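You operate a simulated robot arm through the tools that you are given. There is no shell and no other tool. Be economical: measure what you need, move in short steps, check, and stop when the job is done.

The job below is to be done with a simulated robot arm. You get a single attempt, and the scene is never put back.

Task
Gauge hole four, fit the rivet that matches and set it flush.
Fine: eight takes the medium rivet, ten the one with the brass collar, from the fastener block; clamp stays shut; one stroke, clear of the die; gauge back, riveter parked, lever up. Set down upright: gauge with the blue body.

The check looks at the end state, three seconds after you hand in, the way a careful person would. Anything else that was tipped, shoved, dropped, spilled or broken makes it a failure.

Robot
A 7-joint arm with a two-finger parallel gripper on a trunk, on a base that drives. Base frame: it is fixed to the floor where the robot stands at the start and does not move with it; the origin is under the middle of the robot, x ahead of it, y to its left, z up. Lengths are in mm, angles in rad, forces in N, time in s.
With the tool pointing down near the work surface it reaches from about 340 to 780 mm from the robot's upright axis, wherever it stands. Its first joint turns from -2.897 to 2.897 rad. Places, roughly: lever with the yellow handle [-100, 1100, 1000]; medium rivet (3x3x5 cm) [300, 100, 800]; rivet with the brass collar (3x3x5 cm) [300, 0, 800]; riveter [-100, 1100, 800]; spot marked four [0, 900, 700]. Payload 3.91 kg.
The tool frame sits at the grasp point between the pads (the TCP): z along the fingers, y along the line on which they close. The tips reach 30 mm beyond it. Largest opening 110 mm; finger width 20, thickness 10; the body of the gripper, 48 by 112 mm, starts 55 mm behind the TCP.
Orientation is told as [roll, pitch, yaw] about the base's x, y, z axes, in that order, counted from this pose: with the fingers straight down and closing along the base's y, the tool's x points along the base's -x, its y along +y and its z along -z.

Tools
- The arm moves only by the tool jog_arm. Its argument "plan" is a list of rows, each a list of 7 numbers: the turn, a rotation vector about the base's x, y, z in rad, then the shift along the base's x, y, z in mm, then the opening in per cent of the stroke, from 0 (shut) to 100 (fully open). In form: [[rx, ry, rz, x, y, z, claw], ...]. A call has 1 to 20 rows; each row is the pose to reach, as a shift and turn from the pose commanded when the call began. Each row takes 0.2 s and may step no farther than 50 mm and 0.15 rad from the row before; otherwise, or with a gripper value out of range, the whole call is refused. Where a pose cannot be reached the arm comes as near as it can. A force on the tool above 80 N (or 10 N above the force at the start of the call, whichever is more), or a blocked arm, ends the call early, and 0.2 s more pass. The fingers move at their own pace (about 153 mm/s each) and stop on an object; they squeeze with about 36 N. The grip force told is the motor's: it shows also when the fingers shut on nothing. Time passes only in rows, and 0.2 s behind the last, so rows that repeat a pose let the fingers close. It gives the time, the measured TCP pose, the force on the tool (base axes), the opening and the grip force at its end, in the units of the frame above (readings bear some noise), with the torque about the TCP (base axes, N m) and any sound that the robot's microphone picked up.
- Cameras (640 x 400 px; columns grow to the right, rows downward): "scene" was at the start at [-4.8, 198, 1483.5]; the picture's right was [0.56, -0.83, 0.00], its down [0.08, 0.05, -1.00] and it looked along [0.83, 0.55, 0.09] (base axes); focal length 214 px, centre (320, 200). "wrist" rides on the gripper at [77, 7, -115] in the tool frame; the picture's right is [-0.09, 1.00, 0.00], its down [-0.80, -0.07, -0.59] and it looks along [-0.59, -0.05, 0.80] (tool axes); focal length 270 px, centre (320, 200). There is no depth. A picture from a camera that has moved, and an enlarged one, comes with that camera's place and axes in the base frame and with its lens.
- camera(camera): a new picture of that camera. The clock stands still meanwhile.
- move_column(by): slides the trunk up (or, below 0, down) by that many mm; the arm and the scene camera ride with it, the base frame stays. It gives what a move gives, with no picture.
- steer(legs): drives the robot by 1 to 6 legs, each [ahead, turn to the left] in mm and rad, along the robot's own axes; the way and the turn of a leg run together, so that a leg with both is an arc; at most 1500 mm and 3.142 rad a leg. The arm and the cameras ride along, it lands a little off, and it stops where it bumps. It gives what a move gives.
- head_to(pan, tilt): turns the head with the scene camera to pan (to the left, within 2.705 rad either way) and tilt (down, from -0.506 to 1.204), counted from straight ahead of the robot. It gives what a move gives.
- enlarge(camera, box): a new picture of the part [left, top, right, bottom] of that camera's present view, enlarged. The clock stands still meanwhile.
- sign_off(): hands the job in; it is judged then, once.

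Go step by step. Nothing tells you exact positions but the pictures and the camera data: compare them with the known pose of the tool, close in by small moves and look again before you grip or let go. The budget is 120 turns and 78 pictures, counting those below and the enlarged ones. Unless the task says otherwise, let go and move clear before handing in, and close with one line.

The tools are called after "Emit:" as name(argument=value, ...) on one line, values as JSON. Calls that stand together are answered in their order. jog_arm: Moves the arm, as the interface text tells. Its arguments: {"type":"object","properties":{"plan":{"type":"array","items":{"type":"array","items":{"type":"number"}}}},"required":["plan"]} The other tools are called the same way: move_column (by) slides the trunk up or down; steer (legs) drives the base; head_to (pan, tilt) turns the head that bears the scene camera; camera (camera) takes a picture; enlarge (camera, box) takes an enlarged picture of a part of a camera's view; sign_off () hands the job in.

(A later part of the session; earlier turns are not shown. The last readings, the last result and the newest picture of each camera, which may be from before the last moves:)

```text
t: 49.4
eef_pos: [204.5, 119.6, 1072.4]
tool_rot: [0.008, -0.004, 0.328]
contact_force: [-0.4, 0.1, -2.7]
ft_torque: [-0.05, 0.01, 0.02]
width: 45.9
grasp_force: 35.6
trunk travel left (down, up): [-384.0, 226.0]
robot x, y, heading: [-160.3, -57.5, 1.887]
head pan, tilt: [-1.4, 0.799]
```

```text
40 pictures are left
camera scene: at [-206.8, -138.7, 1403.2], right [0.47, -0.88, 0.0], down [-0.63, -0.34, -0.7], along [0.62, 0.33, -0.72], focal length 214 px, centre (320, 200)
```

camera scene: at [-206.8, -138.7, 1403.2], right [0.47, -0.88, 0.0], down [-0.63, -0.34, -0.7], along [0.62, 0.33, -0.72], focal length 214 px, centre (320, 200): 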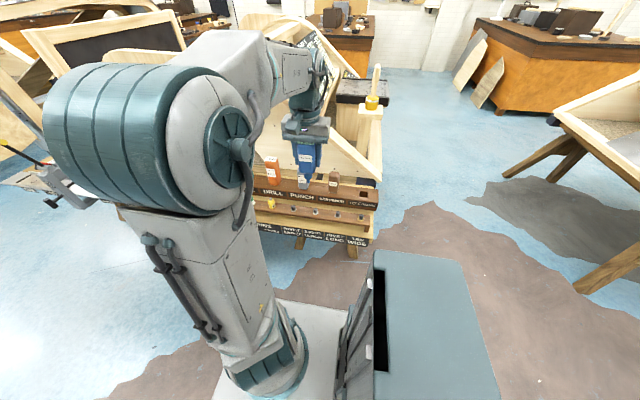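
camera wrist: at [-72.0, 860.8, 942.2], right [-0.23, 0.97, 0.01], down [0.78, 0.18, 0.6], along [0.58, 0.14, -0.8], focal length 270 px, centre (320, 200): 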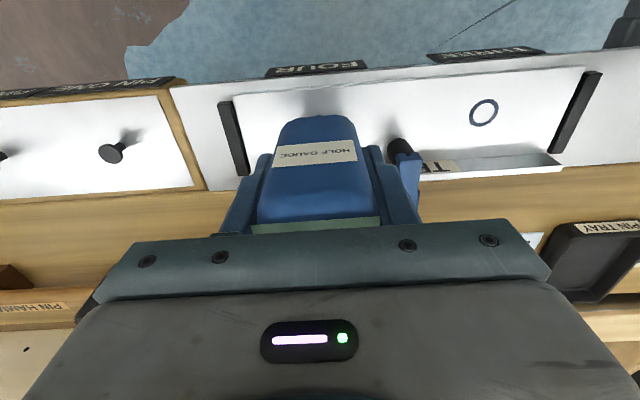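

I'll carry the gauge over its socket at height.

Emit:
jog_arm(plan=[[0, 0, 0, 40, -20, 0, 0], [0, 0, 0, 80, -41, 0, 0], [0, 0, 0, 120, -62, 0, 0], [0, 0, 0, 160, -83, 0, 0], [0, 0, 0, 200, -104, 0, 0], [0, 0, -0.008, 229, -121, -20, 0], [0, 0, -0.008, 229, -121, -65, 0], [0, 0, -0.008, 229, -121, -105, 0], [0, 0, -0.008, 229, -121, -135, 0], [0, 0, -0.008, 229, -121, -135, 0]])

Emit:
enlarge(camera="wrist", box=[200, 0, 440, 150])

Emit:
enlarge(camera="scene", box=[270, 120, 390, 220])

```text
t: 51.6
eef_pos: [434.7, -1.3, 937.6]
tool_rot: [0.006, -0.002, 0.319]
contact_force: [0.0, -0.4, -2.3]
ft_torque: [0.01, 0.02, 0.01]
width: 45.8
grasp_force: 36.6
trunk travel left (down, up): [-384.0, 226.0]
robot x, y, heading: [-160.8, -57.6, 1.892]
head pan, tilt: [-1.4, 0.799]
```

```text
2.67 times, centred on (320, 75) of wrist
camera zoom: at [360.1, -21.3, 1052.6], right [-0.23, 0.97, 0.01], down [0.78, 0.18, 0.6], along [0.58, 0.14, -0.8], focal length 721 px, centre (320, 533)
```

zoom: 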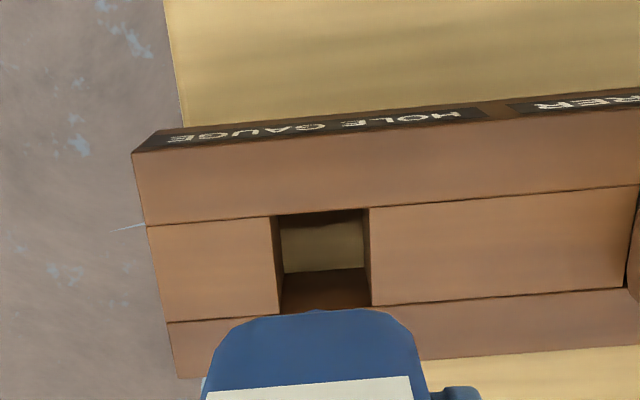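

```text
4.00 times, centred on (330, 170) of scene
camera zoom: at [-206.4, -138.7, 1403.2], right [0.47, -0.88, 0.0], down [-0.63, -0.34, -0.7], along [0.62, 0.33, -0.72], focal length 858 px, centre (280, 320)
```

zoom: 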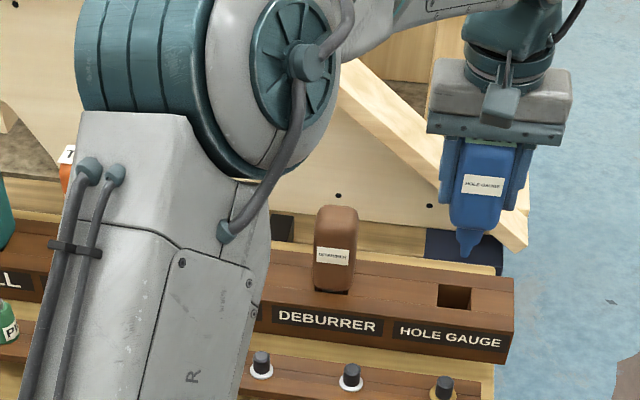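

The socket centre is exactly beneath (434,-1.5). I'll lower the gauge into it.

Emit:
jog_arm(plan=[[0, 0, 0, 0, -0.5, -40, 0], [0, 0, 0, 0, -0.5, -70, 0], [0, 0, 0, 0, -0.5, -88, 0], [0, 0, 0, 0, -0.5, -95, 0], [0, 0, 0, 0, -0.5, -98, 0], [0, 0, 0, 0, -0.5, -98, 0]])

Emit:
enlarge(camera="scene", box=[310, 120, 390, 220])

```text
t: 53.0
eef_pos: [434.8, -2.3, 839.4]
tool_rot: [0.008, -0.004, 0.32]
contact_force: [-0.1, 0.6, -3.3]
ft_torque: [0.0, 0.02, -0.02]
width: 45.8
grasp_force: 36.4
trunk travel left (down, up): [-384.0, 226.0]
robot x, y, heading: [-158.2, -58.1, 1.891]
head pan, tilt: [-1.4, 0.799]
```

```text
4.00 times, centred on (350, 170) of scene
camera zoom: at [-206.5, -138.7, 1403.2], right [0.47, -0.88, 0.0], down [-0.63, -0.34, -0.7], along [0.62, 0.33, -0.72], focal length 858 px, centre (200, 320)
```

zoom: 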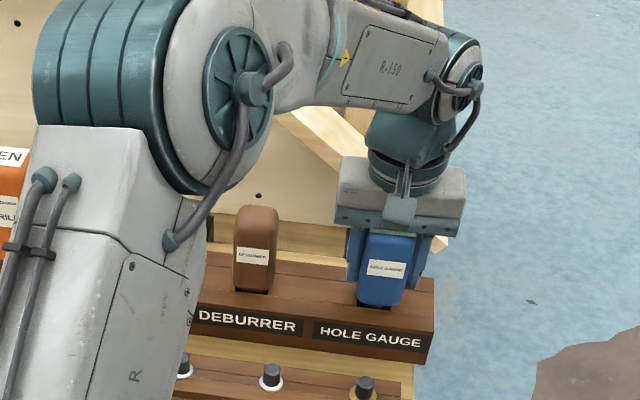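

Still hanging by a hair; I'll lower until the weight is taken.

Emit:
jog_arm(plan=[[0, 0, 0, 0, 0, -1.5, 0], [0, 0, 0, 0, 0, -1.5, 0]])

```text
t: 53.6
eef_pos: [434.2, -2.6, 837.6]
tool_rot: [0.007, -0.004, 0.32]
contact_force: [0.3, -0.6, -2.8]
ft_torque: [0.01, 0.01, -0.02]
width: 46.0
grasp_force: 36.4
trunk travel left (down, up): [-384.0, 226.0]
robot x, y, heading: [-160.3, -56.9, 1.891]
head pan, tilt: [-1.4, 0.799]
```

Emit:
jog_arm(plan=[[0, 0, 0, 0, 0, -1, 0], [0, 0, 0, 0, 0, -2, 0], [0, 0, 0, 0, 0, -2, 0]])

```text
t: 54.4
eef_pos: [434.1, -2.5, 836.9]
tool_rot: [0.007, -0.008, 0.321]
contact_force: [-0.3, 1.5, 6.1]
ft_torque: [-0.19, 0.06, 0.01]
width: 45.9
grasp_force: 35.9
trunk travel left (down, up): [-384.0, 226.0]
robot x, y, heading: [-161.5, -55.7, 1.888]
head pan, tilt: [-1.4, 0.799]
```

Seated. Release and rise, then look.

Emit:
jog_arm(plan=[[0, 0, 0, 0, 0, 0.7, 0], [0, 0, 0, 0, 0, 0.7, 46], [0, 0, 0, 0, 0, 0.7, 60], [0, 0, 0, 0, 0, 0.7, 80], [0, 0, 0, 0, 0, 20, 80], [0, 0, 0, 0, 0, 60, 80], [0, 0, 0, 0, 0, 105, 80], [0, 0, 0, 0, 0, 150, 80]])

Emit:
camera(camera="wrist")

Emit:
enlarge(camera="scene", box=[330, 160, 390, 240])

```text
t: 56.2
eef_pos: [433.5, -3.4, 986.1]
tool_rot: [0.007, -0.007, 0.319]
contact_force: [-0.2, -0.4, 0.1]
ft_torque: [-0.03, -0.02, 0.01]
width: 88.2
grasp_force: 0.1
trunk travel left (down, up): [-384.0, 226.0]
robot x, y, heading: [-157.0, -56.8, 1.886]
head pan, tilt: [-1.4, 0.799]
```

```text
36 pictures are left
camera wrist: at [358.8, -22.5, 1101.5], right [-0.23, 0.97, 0.01], down [0.78, 0.18, 0.6], along [0.58, 0.14, -0.8], focal length 270 px, centre (320, 200)
```

wrist: 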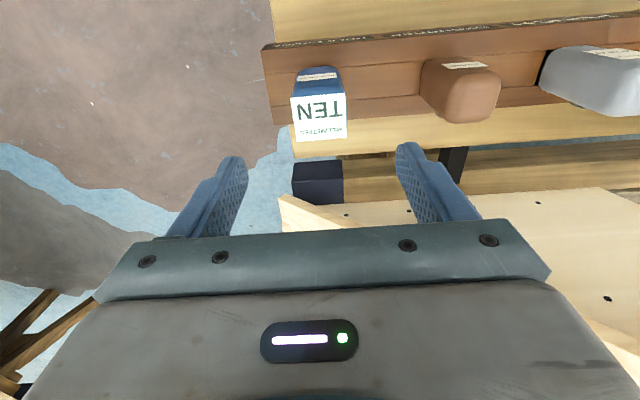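

```text
5.00 times, centred on (360, 200) of scene
camera zoom: at [-206.9, -138.8, 1403.1], right [0.47, -0.88, 0.0], down [-0.63, -0.34, -0.7], along [0.62, 0.33, -0.72], focal length 1072 px, centre (120, 200)
```

zoom: 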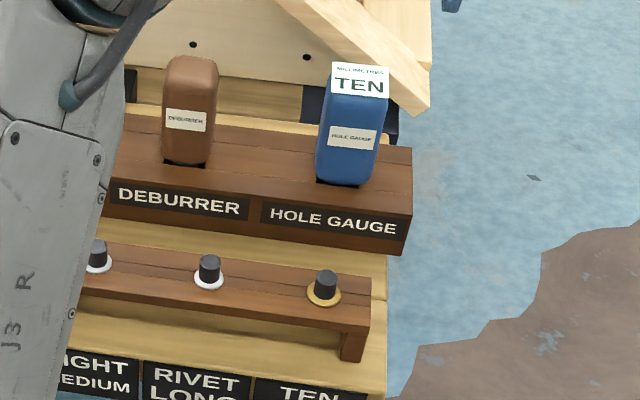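

The gauge is back and upright, showing TEN. Next I'll move above the brass-collar rivet (≈308,-31).

Emit:
jog_arm(plan=[[0, 0, 0, -40, -9, 0, 80], [0, 0, 0, -80, -18, 0, 70], [0, 0, 0, -120, -27, 0, 60], [0, 0, 0, -126, -28, -40, 50], [0, 0, 0, -126, -28, -66, 50], [0, 0, 0, -126, -28, -66, 50]])

Emit:
enlarge(camera="wrist", box=[200, 50, 440, 200])

Emit:
enlarge(camera="scene", box=[310, 170, 390, 220])

```text
t: 57.6
eef_pos: [306.0, -32.2, 919.5]
tool_rot: [0.006, -0.003, 0.322]
contact_force: [0.5, 0.3, 0.7]
ft_torque: [0.01, 0.05, 0.01]
width: 55.0
grasp_force: 0.1
trunk travel left (down, up): [-384.0, 226.0]
robot x, y, heading: [-157.7, -53.8, 1.886]
head pan, tilt: [-1.4, 0.799]
```

```text
2.67 times, centred on (320, 125) of wrist
camera zoom: at [233.4, -51.2, 1034.6], right [-0.23, 0.97, 0.01], down [0.78, 0.18, 0.6], along [0.58, 0.14, -0.8], focal length 721 px, centre (320, 400)
```

zoom: 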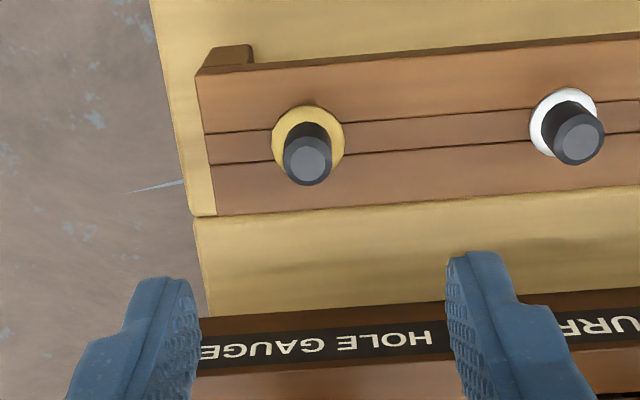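

```text
8.00 times, centred on (350, 195) of scene
camera zoom: at [-206.8, -138.8, 1403.2], right [0.47, -0.88, 0.0], down [-0.63, -0.34, -0.7], along [0.62, 0.33, -0.72], focal length 1716 px, centre (80, 240)
```

zoom: 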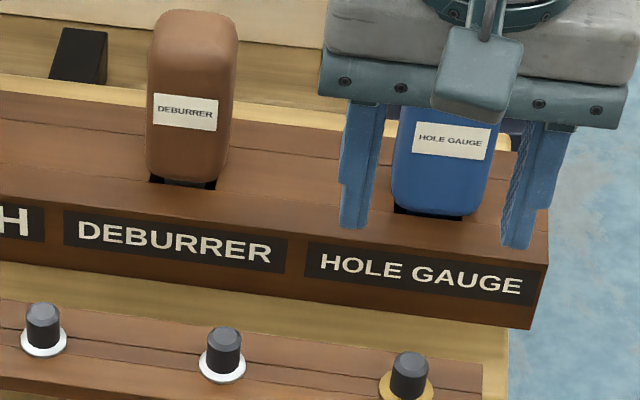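

Rivet stub top ≈ (305.3,-36.3,811), collar at ≈792. I'll descend so the tips end just above the collar, and check before closing.

Emit:
jog_arm(plan=[[0, 0, 0, -0.5, -4, -30, 45], [0, 0, 0, -0.5, -4, -60, 45], [0, 0, 0, -0.5, -4, -80, 45], [0, 0, 0, -0.5, -4, -90, 45], [0, 0, 0, -0.5, -4, -90, 45]])

Emit:
enlarge(camera="wrist", box=[200, 80, 440, 230])

Emit:
enlarge(camera="scene", box=[330, 180, 394, 230])

```text
t: 58.8
eef_pos: [307.6, -35.1, 830.5]
tool_rot: [0.005, -0.004, 0.319]
contact_force: [0.2, -0.9, 0.7]
ft_torque: [0.02, -0.02, -0.01]
width: 49.6
grasp_force: 0.1
trunk travel left (down, up): [-384.0, 226.0]
robot x, y, heading: [-154.7, -54.3, 1.889]
head pan, tilt: [-1.4, 0.799]
```

```text
2.67 times, centred on (320, 155) of wrist
camera zoom: at [233.4, -54.7, 944.9], right [-0.23, 0.97, 0.01], down [0.78, 0.18, 0.6], along [0.58, 0.14, -0.8], focal length 721 px, centre (320, 320)
```

zoom: 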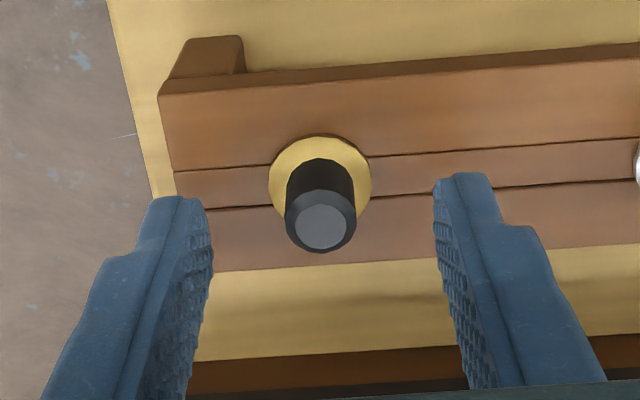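

```text
8.00 times, centred on (362, 205) of scene
camera zoom: at [-206.8, -138.7, 1403.2], right [0.47, -0.88, 0.0], down [-0.63, -0.34, -0.7], along [0.62, 0.33, -0.72], focal length 1716 px, centre (-16, 160)
```

zoom: 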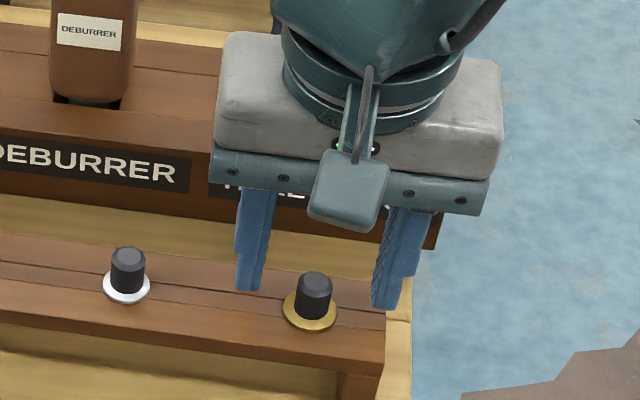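

Centred. I'll close on the stub and lift.

Emit:
jog_arm(plan=[[0, 0, 0, 0, 0, -2, 30], [0, 0, 0, 0, 0, -2, 15], [0, 0, 0, 0, 0, -2, 0], [0, 0, 0, 0, 0, -2, 0], [0, 0, 0, 0, 0, 5, 0], [0, 0, 0, 0, 0, 30, 0], [0, 0, 0, 0, 0, 75, 0], [0, 0, 0, 0, 0, 120, 0]])

Emit:
enlarge(camera="wrist", box=[200, 80, 440, 230])

Emit:
enlarge(camera="scene", box=[320, 150, 384, 210])

```text
t: 60.6
eef_pos: [307.2, -34.0, 950.5]
tool_rot: [0.007, -0.003, 0.323]
contact_force: [-0.6, 0.8, -0.3]
ft_torque: [-0.01, -0.01, 0.02]
width: 11.3
grasp_force: 35.9
trunk travel left (down, up): [-384.0, 226.0]
robot x, y, heading: [-159.9, -57.6, 1.895]
head pan, tilt: [-1.4, 0.799]
```

```text
2.67 times, centred on (320, 155) of wrist
camera zoom: at [233.0, -54.3, 1065.3], right [-0.23, 0.97, 0.01], down [0.78, 0.18, 0.6], along [0.58, 0.14, -0.8], focal length 721 px, centre (320, 320)
```

zoom: 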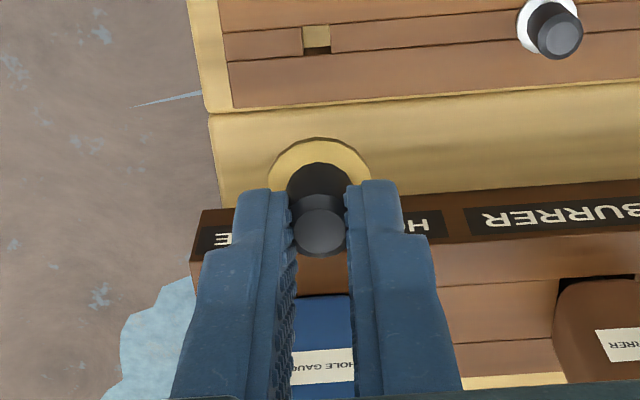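

```text
6.67 times, centred on (352, 180) of scene
camera zoom: at [-207.0, -138.7, 1403.1], right [0.47, -0.88, 0.0], down [-0.63, -0.34, -0.7], along [0.62, 0.33, -0.72], focal length 1430 px, centre (107, 333)
```

zoom: 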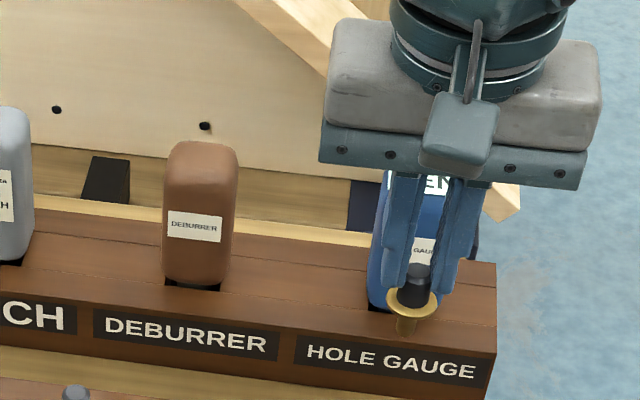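

The rivet is held upright by its stub. I'll raise it and drive back to hole four.

Emit:
jog_arm(plan=[[0, 0, 0, -10, -3, 45, 0], [0, 0, 0, -20, -6, 90, 0]])

Emit:
steer(legs=[[790, 0]])

Emit:
camera(camera="scene")

```text
t: 61.2
eef_pos: [286.6, -42.0, 1041.7]
tool_rot: [0.007, -0.005, 0.32]
contact_force: [0.1, -1.2, 0.4]
ft_torque: [-0.01, -0.01, -0.01]
width: 11.3
grasp_force: 35.8
trunk travel left (down, up): [-384.0, 226.0]
robot x, y, heading: [-161.3, -57.5, 1.887]
head pan, tilt: [-1.4, 0.799]
```

```text
t: 65.4
eef_pos: [41.6, 702.5, 1040.2]
tool_rot: [0.006, -0.005, 0.32]
contact_force: [1.1, -0.1, -0.3]
ft_torque: [-0.02, -0.02, -0.02]
width: 11.4
grasp_force: 36.2
trunk travel left (down, up): [-384.0, 226.0]
robot x, y, heading: [-404.1, 688.5, 1.885]
head pan, tilt: [-1.4, 0.799]
```

```text
28 pictures are left
camera scene: at [-451.7, 604.6, 1403.2], right [0.47, -0.88, 0.0], down [-0.63, -0.34, -0.7], along [0.62, 0.33, -0.72], focal length 214 px, centre (320, 200)
```

scene: 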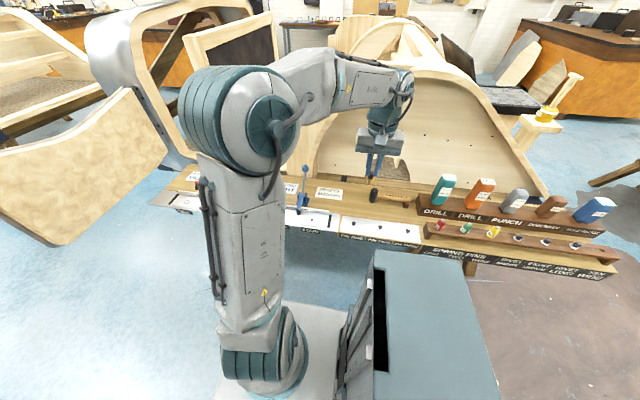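

Back at the plate. I'll bring the rivet above hole four.

Emit:
jog_arm(plan=[[0, 0, 0, -9, 43, 0, 0], [0, 0, 0, -19, 86, 0, 0], [0, 0, 0, -29, 129, 0, 0], [0, 0, 0, -38.5, 172, 0, 0], [0, 0, 0, -39, 178, -40, 0], [0, 0, 0, -39, 178, -85, 0], [0, 0, 0, -39, 178, -130, 0], [0, 0, 0, -39, 178, -170, 0], [0, 0, 0, -39, 178, -195, 0], [0, 0, 0, -39, 178, -195, 0]])

Emit:
enlarge(camera="scene", box=[280, 185, 336, 220])

Emit:
enlarge(camera="wrist", box=[240, 50, 400, 150])

```text
t: 67.6
eef_pos: [3.5, 879.6, 845.0]
tool_rot: [0.005, -0.003, 0.319]
contact_force: [0.6, 1.5, -0.6]
ft_torque: [0.0, 0.01, 0.0]
width: 11.4
grasp_force: 35.7
trunk travel left (down, up): [-384.0, 226.0]
robot x, y, heading: [-403.7, 689.9, 1.893]
head pan, tilt: [-1.4, 0.799]
```

```text
11.43 times, centred on (308, 202) of scene
camera zoom: at [-451.5, 604.7, 1403.2], right [0.47, -0.88, 0.0], down [-0.63, -0.34, -0.7], along [0.62, 0.33, -0.72], focal length 2451 px, centre (457, 171)
```

zoom: 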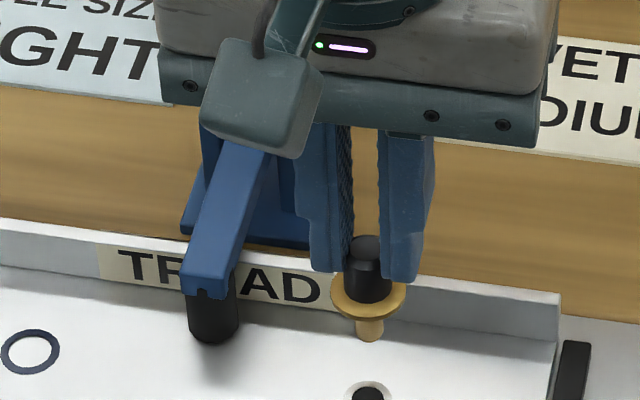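

```text
4.00 times, centred on (320, 100) of wrist
camera zoom: at [-71.3, 859.8, 959.0], right [-0.23, 0.97, 0.01], down [0.78, 0.18, 0.6], along [0.58, 0.14, -0.8], focal length 1081 px, centre (320, 600)
```

zoom: 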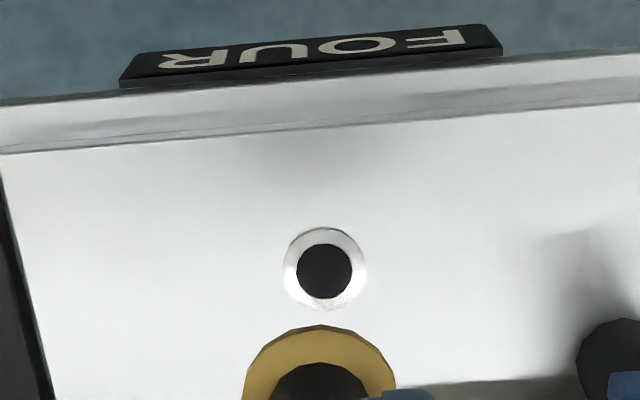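

Close laterally (~1 mm short in y). I'll nudge, lower 18 mm, and look again at shank against hole.

Emit:
jog_arm(plan=[[0, 0, 0, -0.3, 1, -10, 0], [0, 0, 0, -0.3, 1, -18, 0], [0, 0, 0, -0.3, 1, -18, 0]])

Emit:
enlarge(camera="scene", box=[292, 198, 324, 218])

Emit:
enlarge(camera="wrist", box=[240, 70, 400, 170])

```text
t: 68.4
eef_pos: [3.0, 880.9, 827.5]
tool_rot: [0.007, -0.007, 0.319]
contact_force: [-0.6, -0.7, -0.6]
ft_torque: [0.0, 0.02, -0.05]
width: 10.9
grasp_force: 36.4
trunk travel left (down, up): [-384.0, 226.0]
robot x, y, heading: [-403.1, 685.4, 1.886]
head pan, tilt: [-1.4, 0.799]
```

```text
16.00 times, centred on (308, 208) of scene
camera zoom: at [-451.6, 604.6, 1403.2], right [0.47, -0.88, 0.0], down [-0.63, -0.34, -0.7], along [0.62, 0.33, -0.72], focal length 3432 px, centre (512, 72)
```

zoom: 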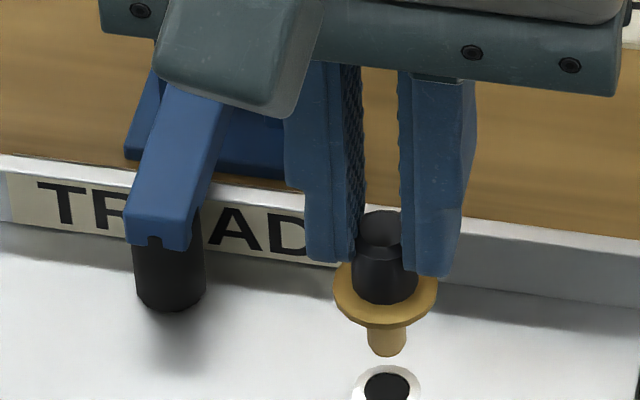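

```text
4.00 times, centred on (320, 120) of wrist
camera zoom: at [-71.5, 860.9, 941.5], right [-0.23, 0.97, 0.01], down [0.78, 0.18, 0.6], along [0.58, 0.14, -0.8], focal length 1081 px, centre (320, 520)
```

zoom: 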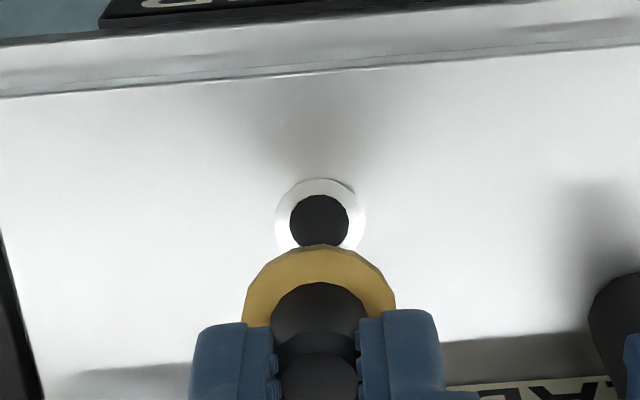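

Lateral alignment looks right. I'll lower another 8 mm and check.

Emit:
jog_arm(plan=[[0, 0, 0, 0, 0, -4, 0], [0, 0, 0, 0, 0, -8, 0], [0, 0, 0, 0, 0, -8, 0]])

Emit:
enlarge(camera="scene", box=[292, 200, 324, 220])

```text
t: 69.2
eef_pos: [2.4, 879.6, 819.2]
tool_rot: [0.007, -0.004, 0.32]
contact_force: [1.0, -0.3, -0.5]
ft_torque: [-0.03, -0.04, 0.04]
width: 11.0
grasp_force: 35.7
trunk travel left (down, up): [-384.0, 226.0]
robot x, y, heading: [-407.6, 685.8, 1.885]
head pan, tilt: [-1.4, 0.799]
```

```text
16.00 times, centred on (308, 210) of scene
camera zoom: at [-451.6, 604.6, 1403.2], right [0.47, -0.88, 0.0], down [-0.63, -0.34, -0.7], along [0.62, 0.33, -0.72], focal length 3432 px, centre (512, 40)
```

zoom: 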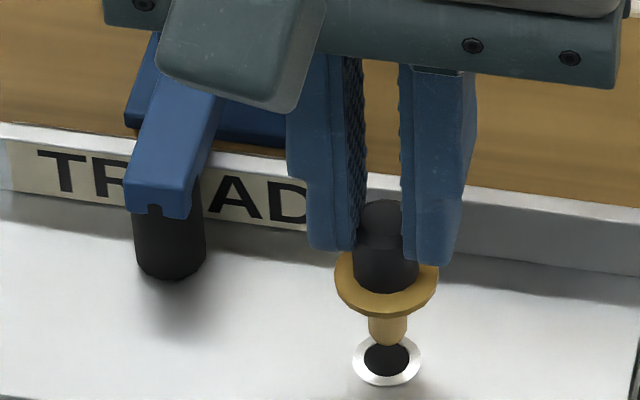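

Emit:
jog_arm(plan=[[0, 0, 0, 0, 0, -2.5, 0], [0, 0, 0, 0, 0, -5, 0], [0, 0, 0, 0, 0, -5, 0]])

Emit:
enlarge(camera="scene", box=[300, 205, 316, 215])

```text
t: 70.0
eef_pos: [2.6, 880.6, 814.4]
tool_rot: [0.007, -0.006, 0.319]
contact_force: [-0.1, 0.0, -0.6]
ft_torque: [0.02, -0.01, 0.01]
width: 13.2
grasp_force: 35.9
trunk travel left (down, up): [-384.0, 226.0]
robot x, y, heading: [-403.7, 689.3, 1.89]
head pan, tilt: [-1.4, 0.799]
```

```text
16.00 times, centred on (308, 210) of scene
camera zoom: at [-451.6, 604.6, 1403.2], right [0.47, -0.88, 0.0], down [-0.63, -0.34, -0.7], along [0.62, 0.33, -0.72], focal length 3432 px, centre (512, 40)
```

zoom: 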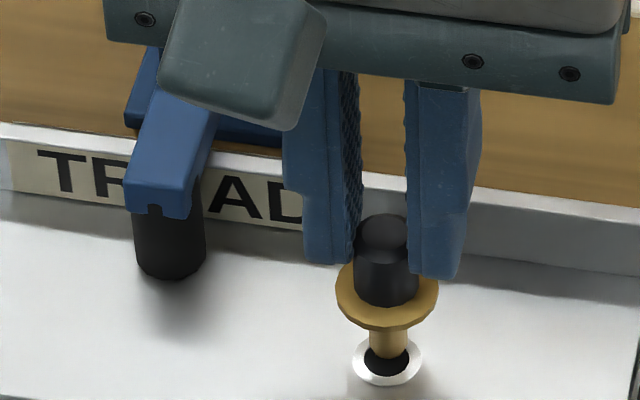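

Emit:
jog_arm(plan=[[0, 0, 0, 0, 0, -2, 0], [0, 0, 0, 0, 0, -4, 0], [0, 0, 0, 0, 0, -4, 0]])

Emit:
enlarge(camera="scene", box=[300, 205, 316, 215])

```text
t: 70.8
eef_pos: [2.2, 881.2, 809.5]
tool_rot: [0.007, -0.002, 0.32]
contact_force: [0.3, -0.5, -0.1]
ft_torque: [-0.03, 0.01, -0.03]
width: 13.4
grasp_force: 36.1
trunk travel left (down, up): [-384.0, 226.0]
robot x, y, heading: [-404.2, 688.3, 1.895]
head pan, tilt: [-1.4, 0.799]
```

```text
16.00 times, centred on (308, 210) of scene
camera zoom: at [-451.6, 604.6, 1403.2], right [0.47, -0.88, 0.0], down [-0.63, -0.34, -0.7], along [0.62, 0.33, -0.72], focal length 3432 px, centre (512, 40)
```

zoom: 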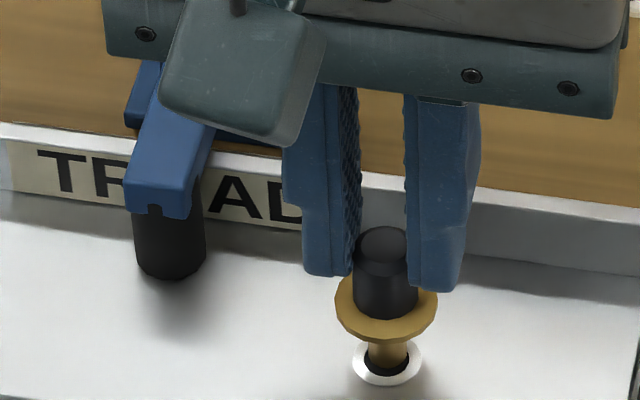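

It is entering the hole. Continuing down gently.

Emit:
jog_arm(plan=[[0, 0, 0, 0, 0, -3, 0], [0, 0, 0, 0, 0, -6, 0], [0, 0, 0, 0, 0, -9, 0], [0, 0, 0, 0, 0, -9, 0]])

Emit:
enlarge(camera="scene", box=[300, 205, 316, 215])

```text
t: 71.8
eef_pos: [2.6, 880.9, 800.8]
tool_rot: [0.008, -0.005, 0.32]
contact_force: [0.2, 0.5, -0.6]
ft_torque: [0.01, 0.0, -0.03]
width: 13.3
grasp_force: 36.0
trunk travel left (down, up): [-384.0, 226.0]
robot x, y, heading: [-400.5, 688.9, 1.886]
head pan, tilt: [-1.4, 0.799]
```

```text
16.00 times, centred on (308, 210) of scene
camera zoom: at [-451.6, 604.6, 1403.2], right [0.47, -0.88, 0.0], down [-0.63, -0.34, -0.7], along [0.62, 0.33, -0.72], focal length 3432 px, centre (512, 40)
```

zoom: 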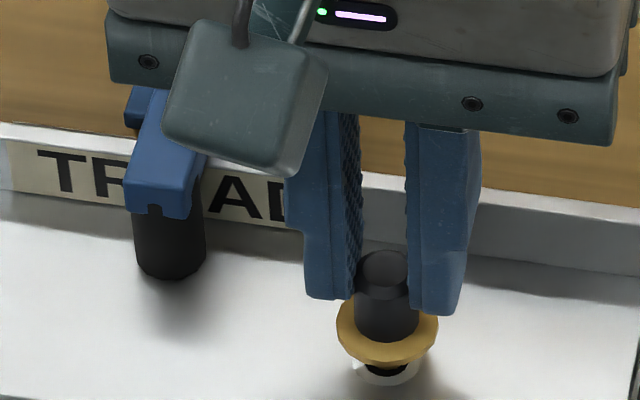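

The shank is in the hole. I'll lower until the collar rests on the plate.

Emit:
jog_arm(plan=[[0, 0, 0, 0, 0, -3, 0], [0, 0, 0, 0, 0, -5, 0], [0, 0, 0, 0, 0, -7, 0], [0, 0, 0, 0, 0, -9, 0], [0, 0, 0, 0, 0, -9, 0]])

```text
t: 73.0
eef_pos: [2.5, 879.5, 792.6]
tool_rot: [0.006, -0.004, 0.318]
contact_force: [0.1, -0.5, 0.1]
ft_torque: [0.02, 0.0, 0.0]
width: 13.5
grasp_force: 36.6
trunk travel left (down, up): [-384.0, 226.0]
robot x, y, heading: [-400.3, 689.2, 1.886]
head pan, tilt: [-1.4, 0.799]
```

Emit:
jog_arm(plan=[[0, 0, 0, 0, 0, -2, 0], [0, 0, 0, 0, 0, -4, 0], [0, 0, 0, 0, 0, -4, 0]])

Emit:
enlarge(camera="scene", box=[300, 205, 316, 215])

```text
t: 73.8
eef_pos: [3.1, 880.6, 788.3]
tool_rot: [0.007, -0.008, 0.319]
contact_force: [-0.9, 0.6, 25.0]
ft_torque: [-0.05, 0.08, 0.04]
width: 13.4
grasp_force: 36.4
trunk travel left (down, up): [-384.0, 226.0]
robot x, y, heading: [-404.2, 687.3, 1.894]
head pan, tilt: [-1.4, 0.799]
```

```text
16.00 times, centred on (308, 210) of scene
camera zoom: at [-453.3, 604.0, 1403.4], right [0.47, -0.88, 0.0], down [-0.63, -0.34, -0.7], along [0.62, 0.33, -0.72], focal length 3432 px, centre (512, 40)
```

zoom: 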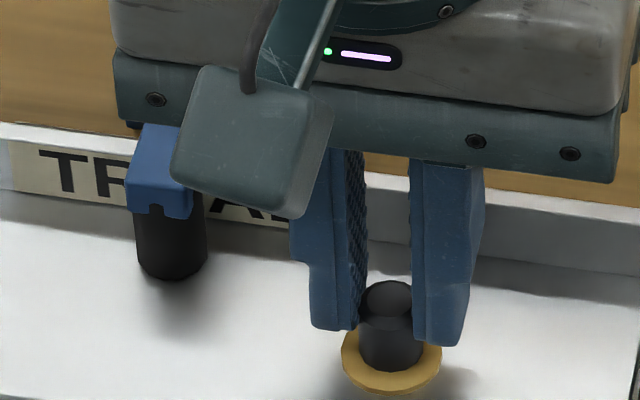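

The collar is down on the plate. I'll release slightly, rise, and move aside to look at the riveter.

Emit:
jog_arm(plan=[[0, 0, 0, 0, 0, 1, 0], [0, 0, 0, 0, 0, 1, 15], [0, 0, 0, 0, 0, 1, 25], [0, 0, 0, 0, 0, 1, 32], [0, 0, 0, 0, 0, 20, 32], [0, 0, 0, 0, 0, 60, 32], [0, 0, 0, 0, 0, 105, 32], [0, 0, 0, 0, 0, 150, 50], [0, 0, 0, 0, 0, 195, 50], [0, 0, 0, -30, -10, 230, 50]])

Emit:
camera(camera="wrist")

```text
t: 76.0
eef_pos: [-28.3, 869.2, 1018.8]
tool_rot: [0.009, -0.004, 0.319]
contact_force: [-0.1, -0.8, -0.3]
ft_torque: [-0.03, 0.01, 0.0]
width: 55.2
grasp_force: 0.0
trunk travel left (down, up): [-384.0, 226.0]
robot x, y, heading: [-404.3, 684.2, 1.887]
head pan, tilt: [-1.4, 0.799]
```

```text
18 pictures are left
camera wrist: at [-101.7, 848.8, 1133.3], right [-0.23, 0.97, 0.01], down [0.78, 0.18, 0.6], along [0.58, 0.14, -0.8], focal length 270 px, centre (320, 200)
```

wrist: 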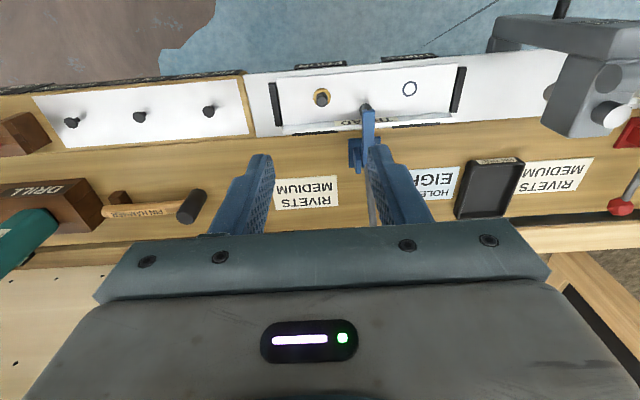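

The rivet stands in hole four. I'll shift the hand back along the bench and drive forward so the head can see the riveter.

Emit:
jog_arm(plan=[[0, 0, 0, 10, -45, 10, 50], [0, 0, 0, 22, -90, 20, 50], [0, 0, 0, 36, -135, 20, 50], [0, 0, 0, 52, -180, 20, 50], [0, 0, 0, 66, -220, 20, 50]])

Emit:
steer(legs=[[240, 0]])

Emit:
head_to(pan=-1.45, tilt=0.75)

Emit:
camera(camera="scene")

```text
t: 77.2
eef_pos: [39.3, 648.5, 1037.9]
tool_rot: [0.006, -0.003, 0.321]
contact_force: [0.4, -0.2, -0.1]
ft_torque: [0.02, 0.02, 0.01]
width: 55.0
grasp_force: 0.1
trunk travel left (down, up): [-384.0, 226.0]
robot x, y, heading: [-404.0, 686.3, 1.887]
head pan, tilt: [-1.4, 0.799]
```

```text
t: 79.0
eef_pos: [-36.9, 878.8, 1039.8]
tool_rot: [0.008, -0.006, 0.322]
contact_force: [0.5, 1.3, 0.8]
ft_torque: [-0.01, 0.01, 0.01]
width: 55.1
grasp_force: 0.1
trunk travel left (down, up): [-384.0, 226.0]
robot x, y, heading: [-478.3, 915.4, 1.887]
head pan, tilt: [-1.4, 0.799]
```

```text
t: 79.6
eef_pos: [-35.6, 876.0, 1038.6]
tool_rot: [0.007, -0.006, 0.321]
contact_force: [-0.7, -0.1, -0.5]
ft_torque: [0.03, -0.02, 0.0]
width: 55.1
grasp_force: 0.1
trunk travel left (down, up): [-384.0, 226.0]
robot x, y, heading: [-476.2, 915.6, 1.891]
head pan, tilt: [-1.45, 0.75]
```

```text
17 pictures are left
camera scene: at [-522.7, 828.9, 1407.1], right [0.43, -0.9, 0.0], down [-0.62, -0.29, -0.73], along [0.66, 0.31, -0.68], focal length 214 px, centre (320, 200)
```

scene: 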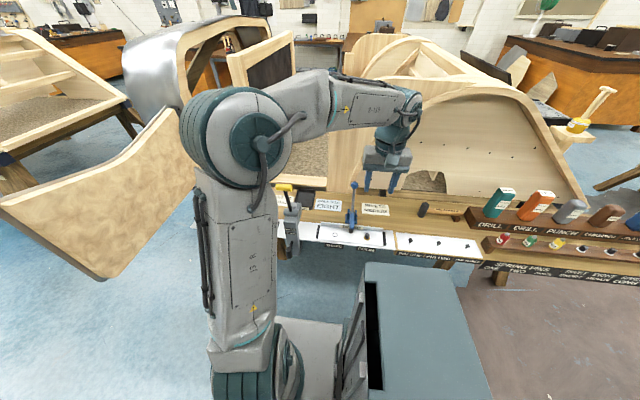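

Emit:
enlarge(camera="scene", box=[264, 175, 392, 265])

```text
4.44 times, centred on (328, 220) of scene
camera zoom: at [-522.7, 828.9, 1407.1], right [0.43, -0.9, 0.0], down [-0.62, -0.29, -0.73], along [0.66, 0.31, -0.68], focal length 953 px, centre (284, 111)
```

zoom: 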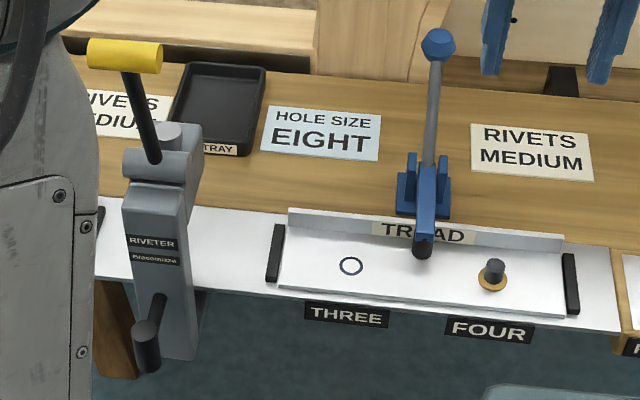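

The riveter's ram is at about (-80,1140), its drag handle at ≈(-193,1101, top 794), and the yellow lever at z≈1022. I need to slide it about 272 mm along the bench to hole four. I'm too close to the bench for that, so I'll back off by ~180 mm.

Emit:
steer(legs=[[0, -0.6], [-320, 0], [0, 0.6], [230, 0]])

Emit:
head_to(pan=-1.45, tilt=0.75)

Emit:
camera(camera="scene")

```text
t: 86.3
eef_pos: [-196.0, 786.6, 1037.4]
tool_rot: [0.007, -0.005, 0.32]
contact_force: [0.3, -0.3, -0.5]
ft_torque: [0.0, -0.04, 0.0]
width: 55.1
grasp_force: 0.1
trunk travel left (down, up): [-384.0, 226.0]
robot x, y, heading: [-636.6, 821.4, 1.887]
head pan, tilt: [-1.45, 0.75]
```

```text
t: 86.9
eef_pos: [-195.3, 785.6, 1037.1]
tool_rot: [0.007, -0.003, 0.32]
contact_force: [-0.5, -0.3, 0.6]
ft_torque: [-0.03, 0.03, 0.03]
width: 55.0
grasp_force: 0.0
trunk travel left (down, up): [-384.0, 226.0]
robot x, y, heading: [-638.7, 827.0, 1.889]
head pan, tilt: [-1.45, 0.75]
```

```text
15 pictures are left
camera scene: at [-682.6, 739.7, 1407.2], right [0.42, -0.91, 0.0], down [-0.62, -0.29, -0.73], along [0.66, 0.31, -0.68], focal length 214 px, centre (320, 200)
```

scene: 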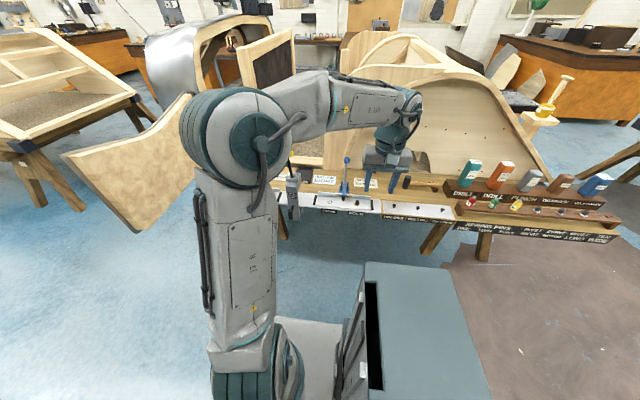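

Emit:
enlarge(camera="scene", box=[272, 165, 352, 225])

```text
6.67 times, centred on (312, 195) of scene
camera zoom: at [-682.6, 739.7, 1407.2], right [0.42, -0.91, 0.0], down [-0.62, -0.29, -0.73], along [0.66, 0.31, -0.68], focal length 1430 px, centre (373, 233)
```

zoom: 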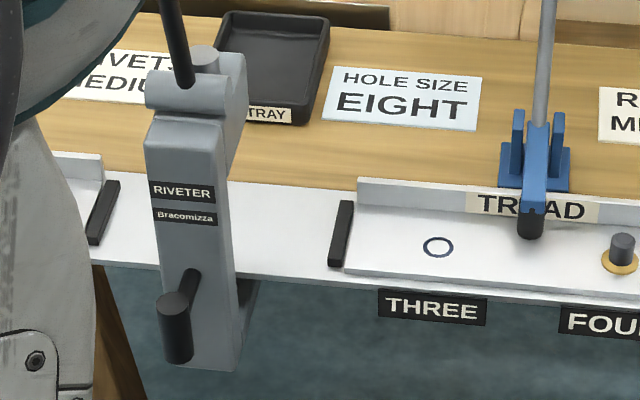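

Handle cylinder centre ≈ (-195,1100,775), ~20 mm thick. I'll approach with the hand tilted 0.6 rad toward the bench, stopping ~110 mm short.

Emit:
jog_arm(plan=[[0.03, -0.09, 0, -8, 40, -10, 50], [0.06, -0.18, 0, -16, 80, -25, 50], [0.09, -0.27, 0, -24, 120, -45, 50], [0.12, -0.36, 0, -32, 160, -65, 50], [0.145, -0.44, 0, -40, 200, -90, 50], [0.17, -0.51, 0, -48, 238, -115, 50], [0.188, -0.569, 0, -54, 270, -145, 50], [0.188, -0.569, 0, -58, 294, -171, 50], [0.188, -0.569, 0, -58, 294, -171, 50]])

Emit:
camera(camera="wrist")

```text
t: 88.9
eef_pos: [-255.1, 1081.8, 865.5]
tool_rot: [0.007, -0.604, 0.319]
contact_force: [0.6, 0.0, -0.7]
ft_torque: [-0.04, -0.03, -0.03]
width: 55.1
grasp_force: 0.0
trunk travel left (down, up): [-384.0, 226.0]
robot x, y, heading: [-638.5, 827.0, 1.891]
head pan, tilt: [-1.45, 0.75]
```

```text
13 pictures are left
camera wrist: at [-377.4, 1046.1, 917.2], right [-0.25, 0.97, 0.06], down [0.33, 0.03, 0.94], along [0.91, 0.25, -0.33], focal length 270 px, centre (320, 200)
```

wrist: 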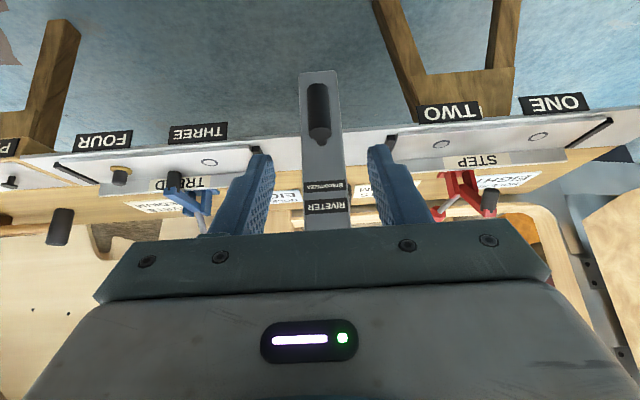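

The handle is centred between the fingers. I'll advance onto it and close.

Emit:
jog_arm(plan=[[0, 0, 0, 20, 6, -30, 50], [0, 0, 0, 40, 12, -60, 50], [0, 0, 0, 60, 17.7, -90, 50], [0, 0, 0, 60, 17.7, -90, 50], [0, 0, 0, 60, 17.7, -90, 25], [0, 0, 0, 60, 17.7, -90, 10], [0, 0, 0, 60, 17.7, -90, 0], [0, 0, 0, 60, 17.7, -90, 0]])

Emit:
camera(camera="wrist")

```text
t: 90.7
eef_pos: [-193.0, 1099.3, 776.4]
tool_rot: [0.007, -0.605, 0.32]
contact_force: [3.5, 4.8, -5.4]
ft_torque: [-0.41, -1.16, 0.16]
width: 19.4
grasp_force: 45.1
trunk travel left (down, up): [-384.0, 226.0]
robot x, y, heading: [-640.7, 824.6, 1.884]
head pan, tilt: [-1.45, 0.75]
```

```text
12 pictures are left
camera wrist: at [-316.3, 1064.4, 827.2], right [-0.25, 0.97, 0.06], down [0.33, 0.03, 0.94], along [0.91, 0.25, -0.33], focal length 270 px, centre (320, 200)
```

wrist: 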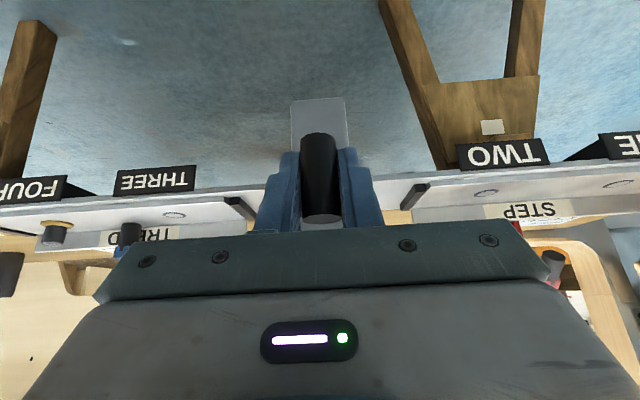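

Handle gripped. I'll slide the riveter a first 60 mm along the rail to feel the resistance.

Emit:
jog_arm(plan=[[0, 0, 0, 3.1, -9.5, 0, 0], [0, 0, 0, 6.3, -19, 0, 0], [0, 0, 0, 12.6, -38, 0, 0], [0, 0, 0, 18.9, -57, 0, 0], [0, 0, 0, 18.9, -57, 0, 0]])

```text
t: 91.9
eef_pos: [-174.6, 1041.0, 775.9]
tool_rot: [0.006, -0.6, 0.317]
contact_force: [-0.6, -1.7, -8.9]
ft_torque: [-0.81, -0.3, -0.21]
width: 19.5
grasp_force: 44.9
trunk travel left (down, up): [-384.0, 226.0]
robot x, y, heading: [-638.9, 824.2, 1.885]
head pan, tilt: [-1.45, 0.75]
```

It slides freely. Another 110 mm, then I'll check clearance to the clamp.

Emit:
jog_arm(plan=[[0, 0, 0, 6.3, -19, 0, 0], [0, 0, 0, 12.6, -38, 0, 0], [0, 0, 0, 18.9, -57, 0, 0], [0, 0, 0, 25.2, -76, 0, 0], [0, 0, 0, 31.4, -95, 0, 0], [0, 0, 0, 34.5, -104.4, 0, 0], [0, 0, 0, 34.5, -104.4, 0, 0]])

Emit:
enlarge(camera="scene", box=[272, 150, 368, 222])

```text
t: 93.5
eef_pos: [-141.3, 936.6, 776.7]
tool_rot: [0.006, -0.599, 0.319]
contact_force: [-15.1, -5.4, -16.0]
ft_torque: [-0.49, -1.13, 0.1]
width: 19.6
grasp_force: 45.4
trunk travel left (down, up): [-384.0, 226.0]
robot x, y, heading: [-639.1, 828.1, 1.889]
head pan, tilt: [-1.45, 0.75]
```

```text
5.56 times, centred on (320, 186) of scene
camera zoom: at [-683.1, 739.5, 1407.0], right [0.42, -0.91, 0.0], down [-0.62, -0.29, -0.73], along [0.66, 0.31, -0.68], focal length 1192 px, centre (320, 278)
```

zoom: 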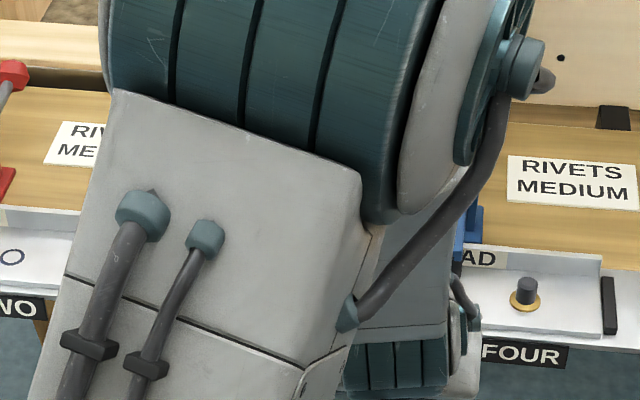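

The rail angle is a touch different (~0.012 rad); I'll correct the sideways load and creep past the clamp in small steps, watching force.

Emit:
jog_arm(plan=[[0, 0, 0, -1.5, -0.5, 0, 0], [0, 0, 0, 0.3, -6.2, 0, 0], [0, 0, 0, 2.1, -11.9, 0, 0], [0, 0, 0, 3.9, -17.6, 0, 0], [0, 0, 0, 5.7, -23.3, 0, 0], [0, 0, 0, 7.5, -29, 0, 0], [0, 0, 0, 7.5, -29, 0, 0]])

```text
t: 95.1
eef_pos: [-132.5, 908.6, 776.9]
tool_rot: [0.007, -0.601, 0.318]
contact_force: [-0.4, 0.1, -24.8]
ft_torque: [-0.53, -1.09, 0.1]
width: 19.5
grasp_force: 45.2
trunk travel left (down, up): [-384.0, 226.0]
robot x, y, heading: [-637.6, 828.8, 1.893]
head pan, tilt: [-1.45, 0.75]
```

No contact with the clamp. Continuing 60 mm more, easing z slightly.

Emit:
jog_arm(plan=[[0, 0, 0, 1.8, -5.7, -0.7, 0], [0, 0, 0, 4.8, -15.2, -1, 0], [0, 0, 0, 7.9, -24.8, -1, 0], [0, 0, 0, 10.9, -34.3, -1, 0], [0, 0, 0, 14, -43.8, -1, 0], [0, 0, 0, 18.2, -57.2, -1, 0], [0, 0, 0, 18.2, -57.2, -1, 0]])

Emit:
enlarge(camera="scene", box=[320, 150, 400, 230])

```text
t: 96.7
eef_pos: [-114.1, 850.1, 775.6]
tool_rot: [0.007, -0.604, 0.319]
contact_force: [5.9, -0.2, -7.2]
ft_torque: [-0.92, -0.15, -0.1]
width: 20.0
grasp_force: 45.5
trunk travel left (down, up): [-384.0, 226.0]
robot x, y, heading: [-641.9, 824.7, 1.885]
head pan, tilt: [-1.45, 0.75]
```

```text
5.00 times, centred on (360, 190) of scene
camera zoom: at [-681.6, 739.7, 1407.2], right [0.42, -0.91, 0.0], down [-0.62, -0.29, -0.73], along [0.66, 0.31, -0.68], focal length 1072 px, centre (120, 250)
```

zoom: 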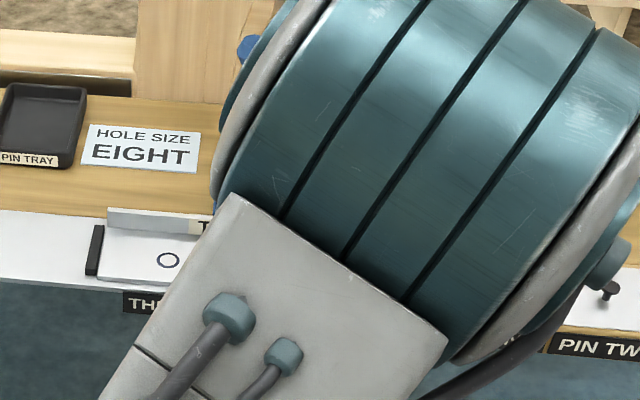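

About 6 mm to go by reckoning. I'll move that, release the handle, back off and look with the wrist camera.

Emit:
jog_arm(plan=[[0, 0, 0, 1, -3, 0, 0], [0, 0, 0, 1.9, -5.9, 0, 0], [0, 0, 0, 1.9, -5.9, 0, 0]])

Emit:
jog_arm(plan=[[0, 0, 0, 0, 0, 0, 30], [0, 0, 0, 0, 0, 0, 50], [0, 0, 0, 0, 0, 0, 50], [0, 0, 0, -22, -7, 35, 50], [0, 0, 0, -45, -15, 70, 50], [0, 0, 0, -75, -25, 105, 50], [0, 0, 0, -105, -35, 140, 50], [0, 0, 0, -118, -39, 160, 50]])

Emit:
camera(camera="wrist")

```text
t: 97.5
eef_pos: [-111.9, 844.8, 776.0]
tool_rot: [0.006, -0.604, 0.318]
contact_force: [5.0, 0.4, -0.9]
ft_torque: [-0.8, -0.01, 0.05]
width: 19.9
grasp_force: 44.7
trunk travel left (down, up): [-384.0, 226.0]
robot x, y, heading: [-639.0, 823.3, 1.89]
head pan, tilt: [-1.45, 0.75]
```

```text
t: 98.8
eef_pos: [-162.8, 948.8, 843.9]
tool_rot: [0.03, -0.598, 0.546]
contact_force: [0.3, 0.5, -0.4]
ft_torque: [0.05, 0.01, 0.01]
width: 54.9
grasp_force: 0.1
trunk travel left (down, up): [-384.0, 226.0]
robot x, y, heading: [-639.6, 822.2, 1.887]
head pan, tilt: [-1.45, 0.75]
stopped in row 6: the arm was blocked; the commanded pose is now the measured one
```

```text
9 pictures are left
camera wrist: at [-273.3, 885.2, 895.5], right [-0.47, 0.88, 0.08], down [0.33, 0.09, 0.94], along [0.82, 0.47, -0.33], focal length 270 px, centre (320, 200)
```

wrist: 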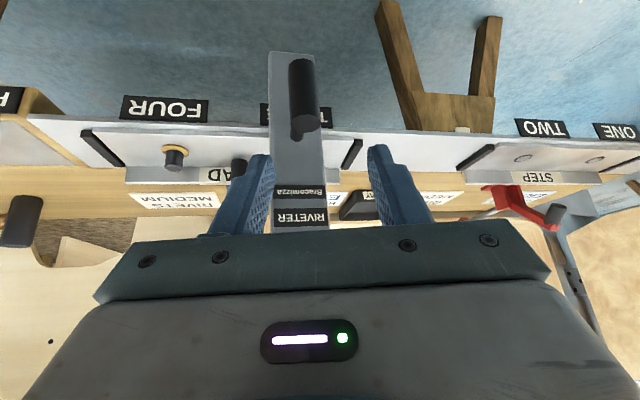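

The arm ran into a joint limit while backing off and appears to have dragged the riveter back ~105 mm along its rail; nothing else looks disturbed. I'll raise the hand clear first.

Emit:
jog_arm(plan=[[0, 0, 0, -12, -4, 25, 60], [0, 0, 0, -24, -8, 50, 60], [0, 0, 0, -36, -12, 85, 60], [0, 0, 0, -40, -14, 130, 60]])

```text
t: 99.8
eef_pos: [-205.1, 935.9, 973.8]
tool_rot: [0.028, -0.6, 0.547]
contact_force: [-0.9, -0.2, 0.6]
ft_torque: [0.02, -0.01, -0.01]
width: 66.1
grasp_force: 0.0
trunk travel left (down, up): [-384.0, 226.0]
robot x, y, heading: [-637.0, 824.0, 1.887]
head pan, tilt: [-1.45, 0.75]
```

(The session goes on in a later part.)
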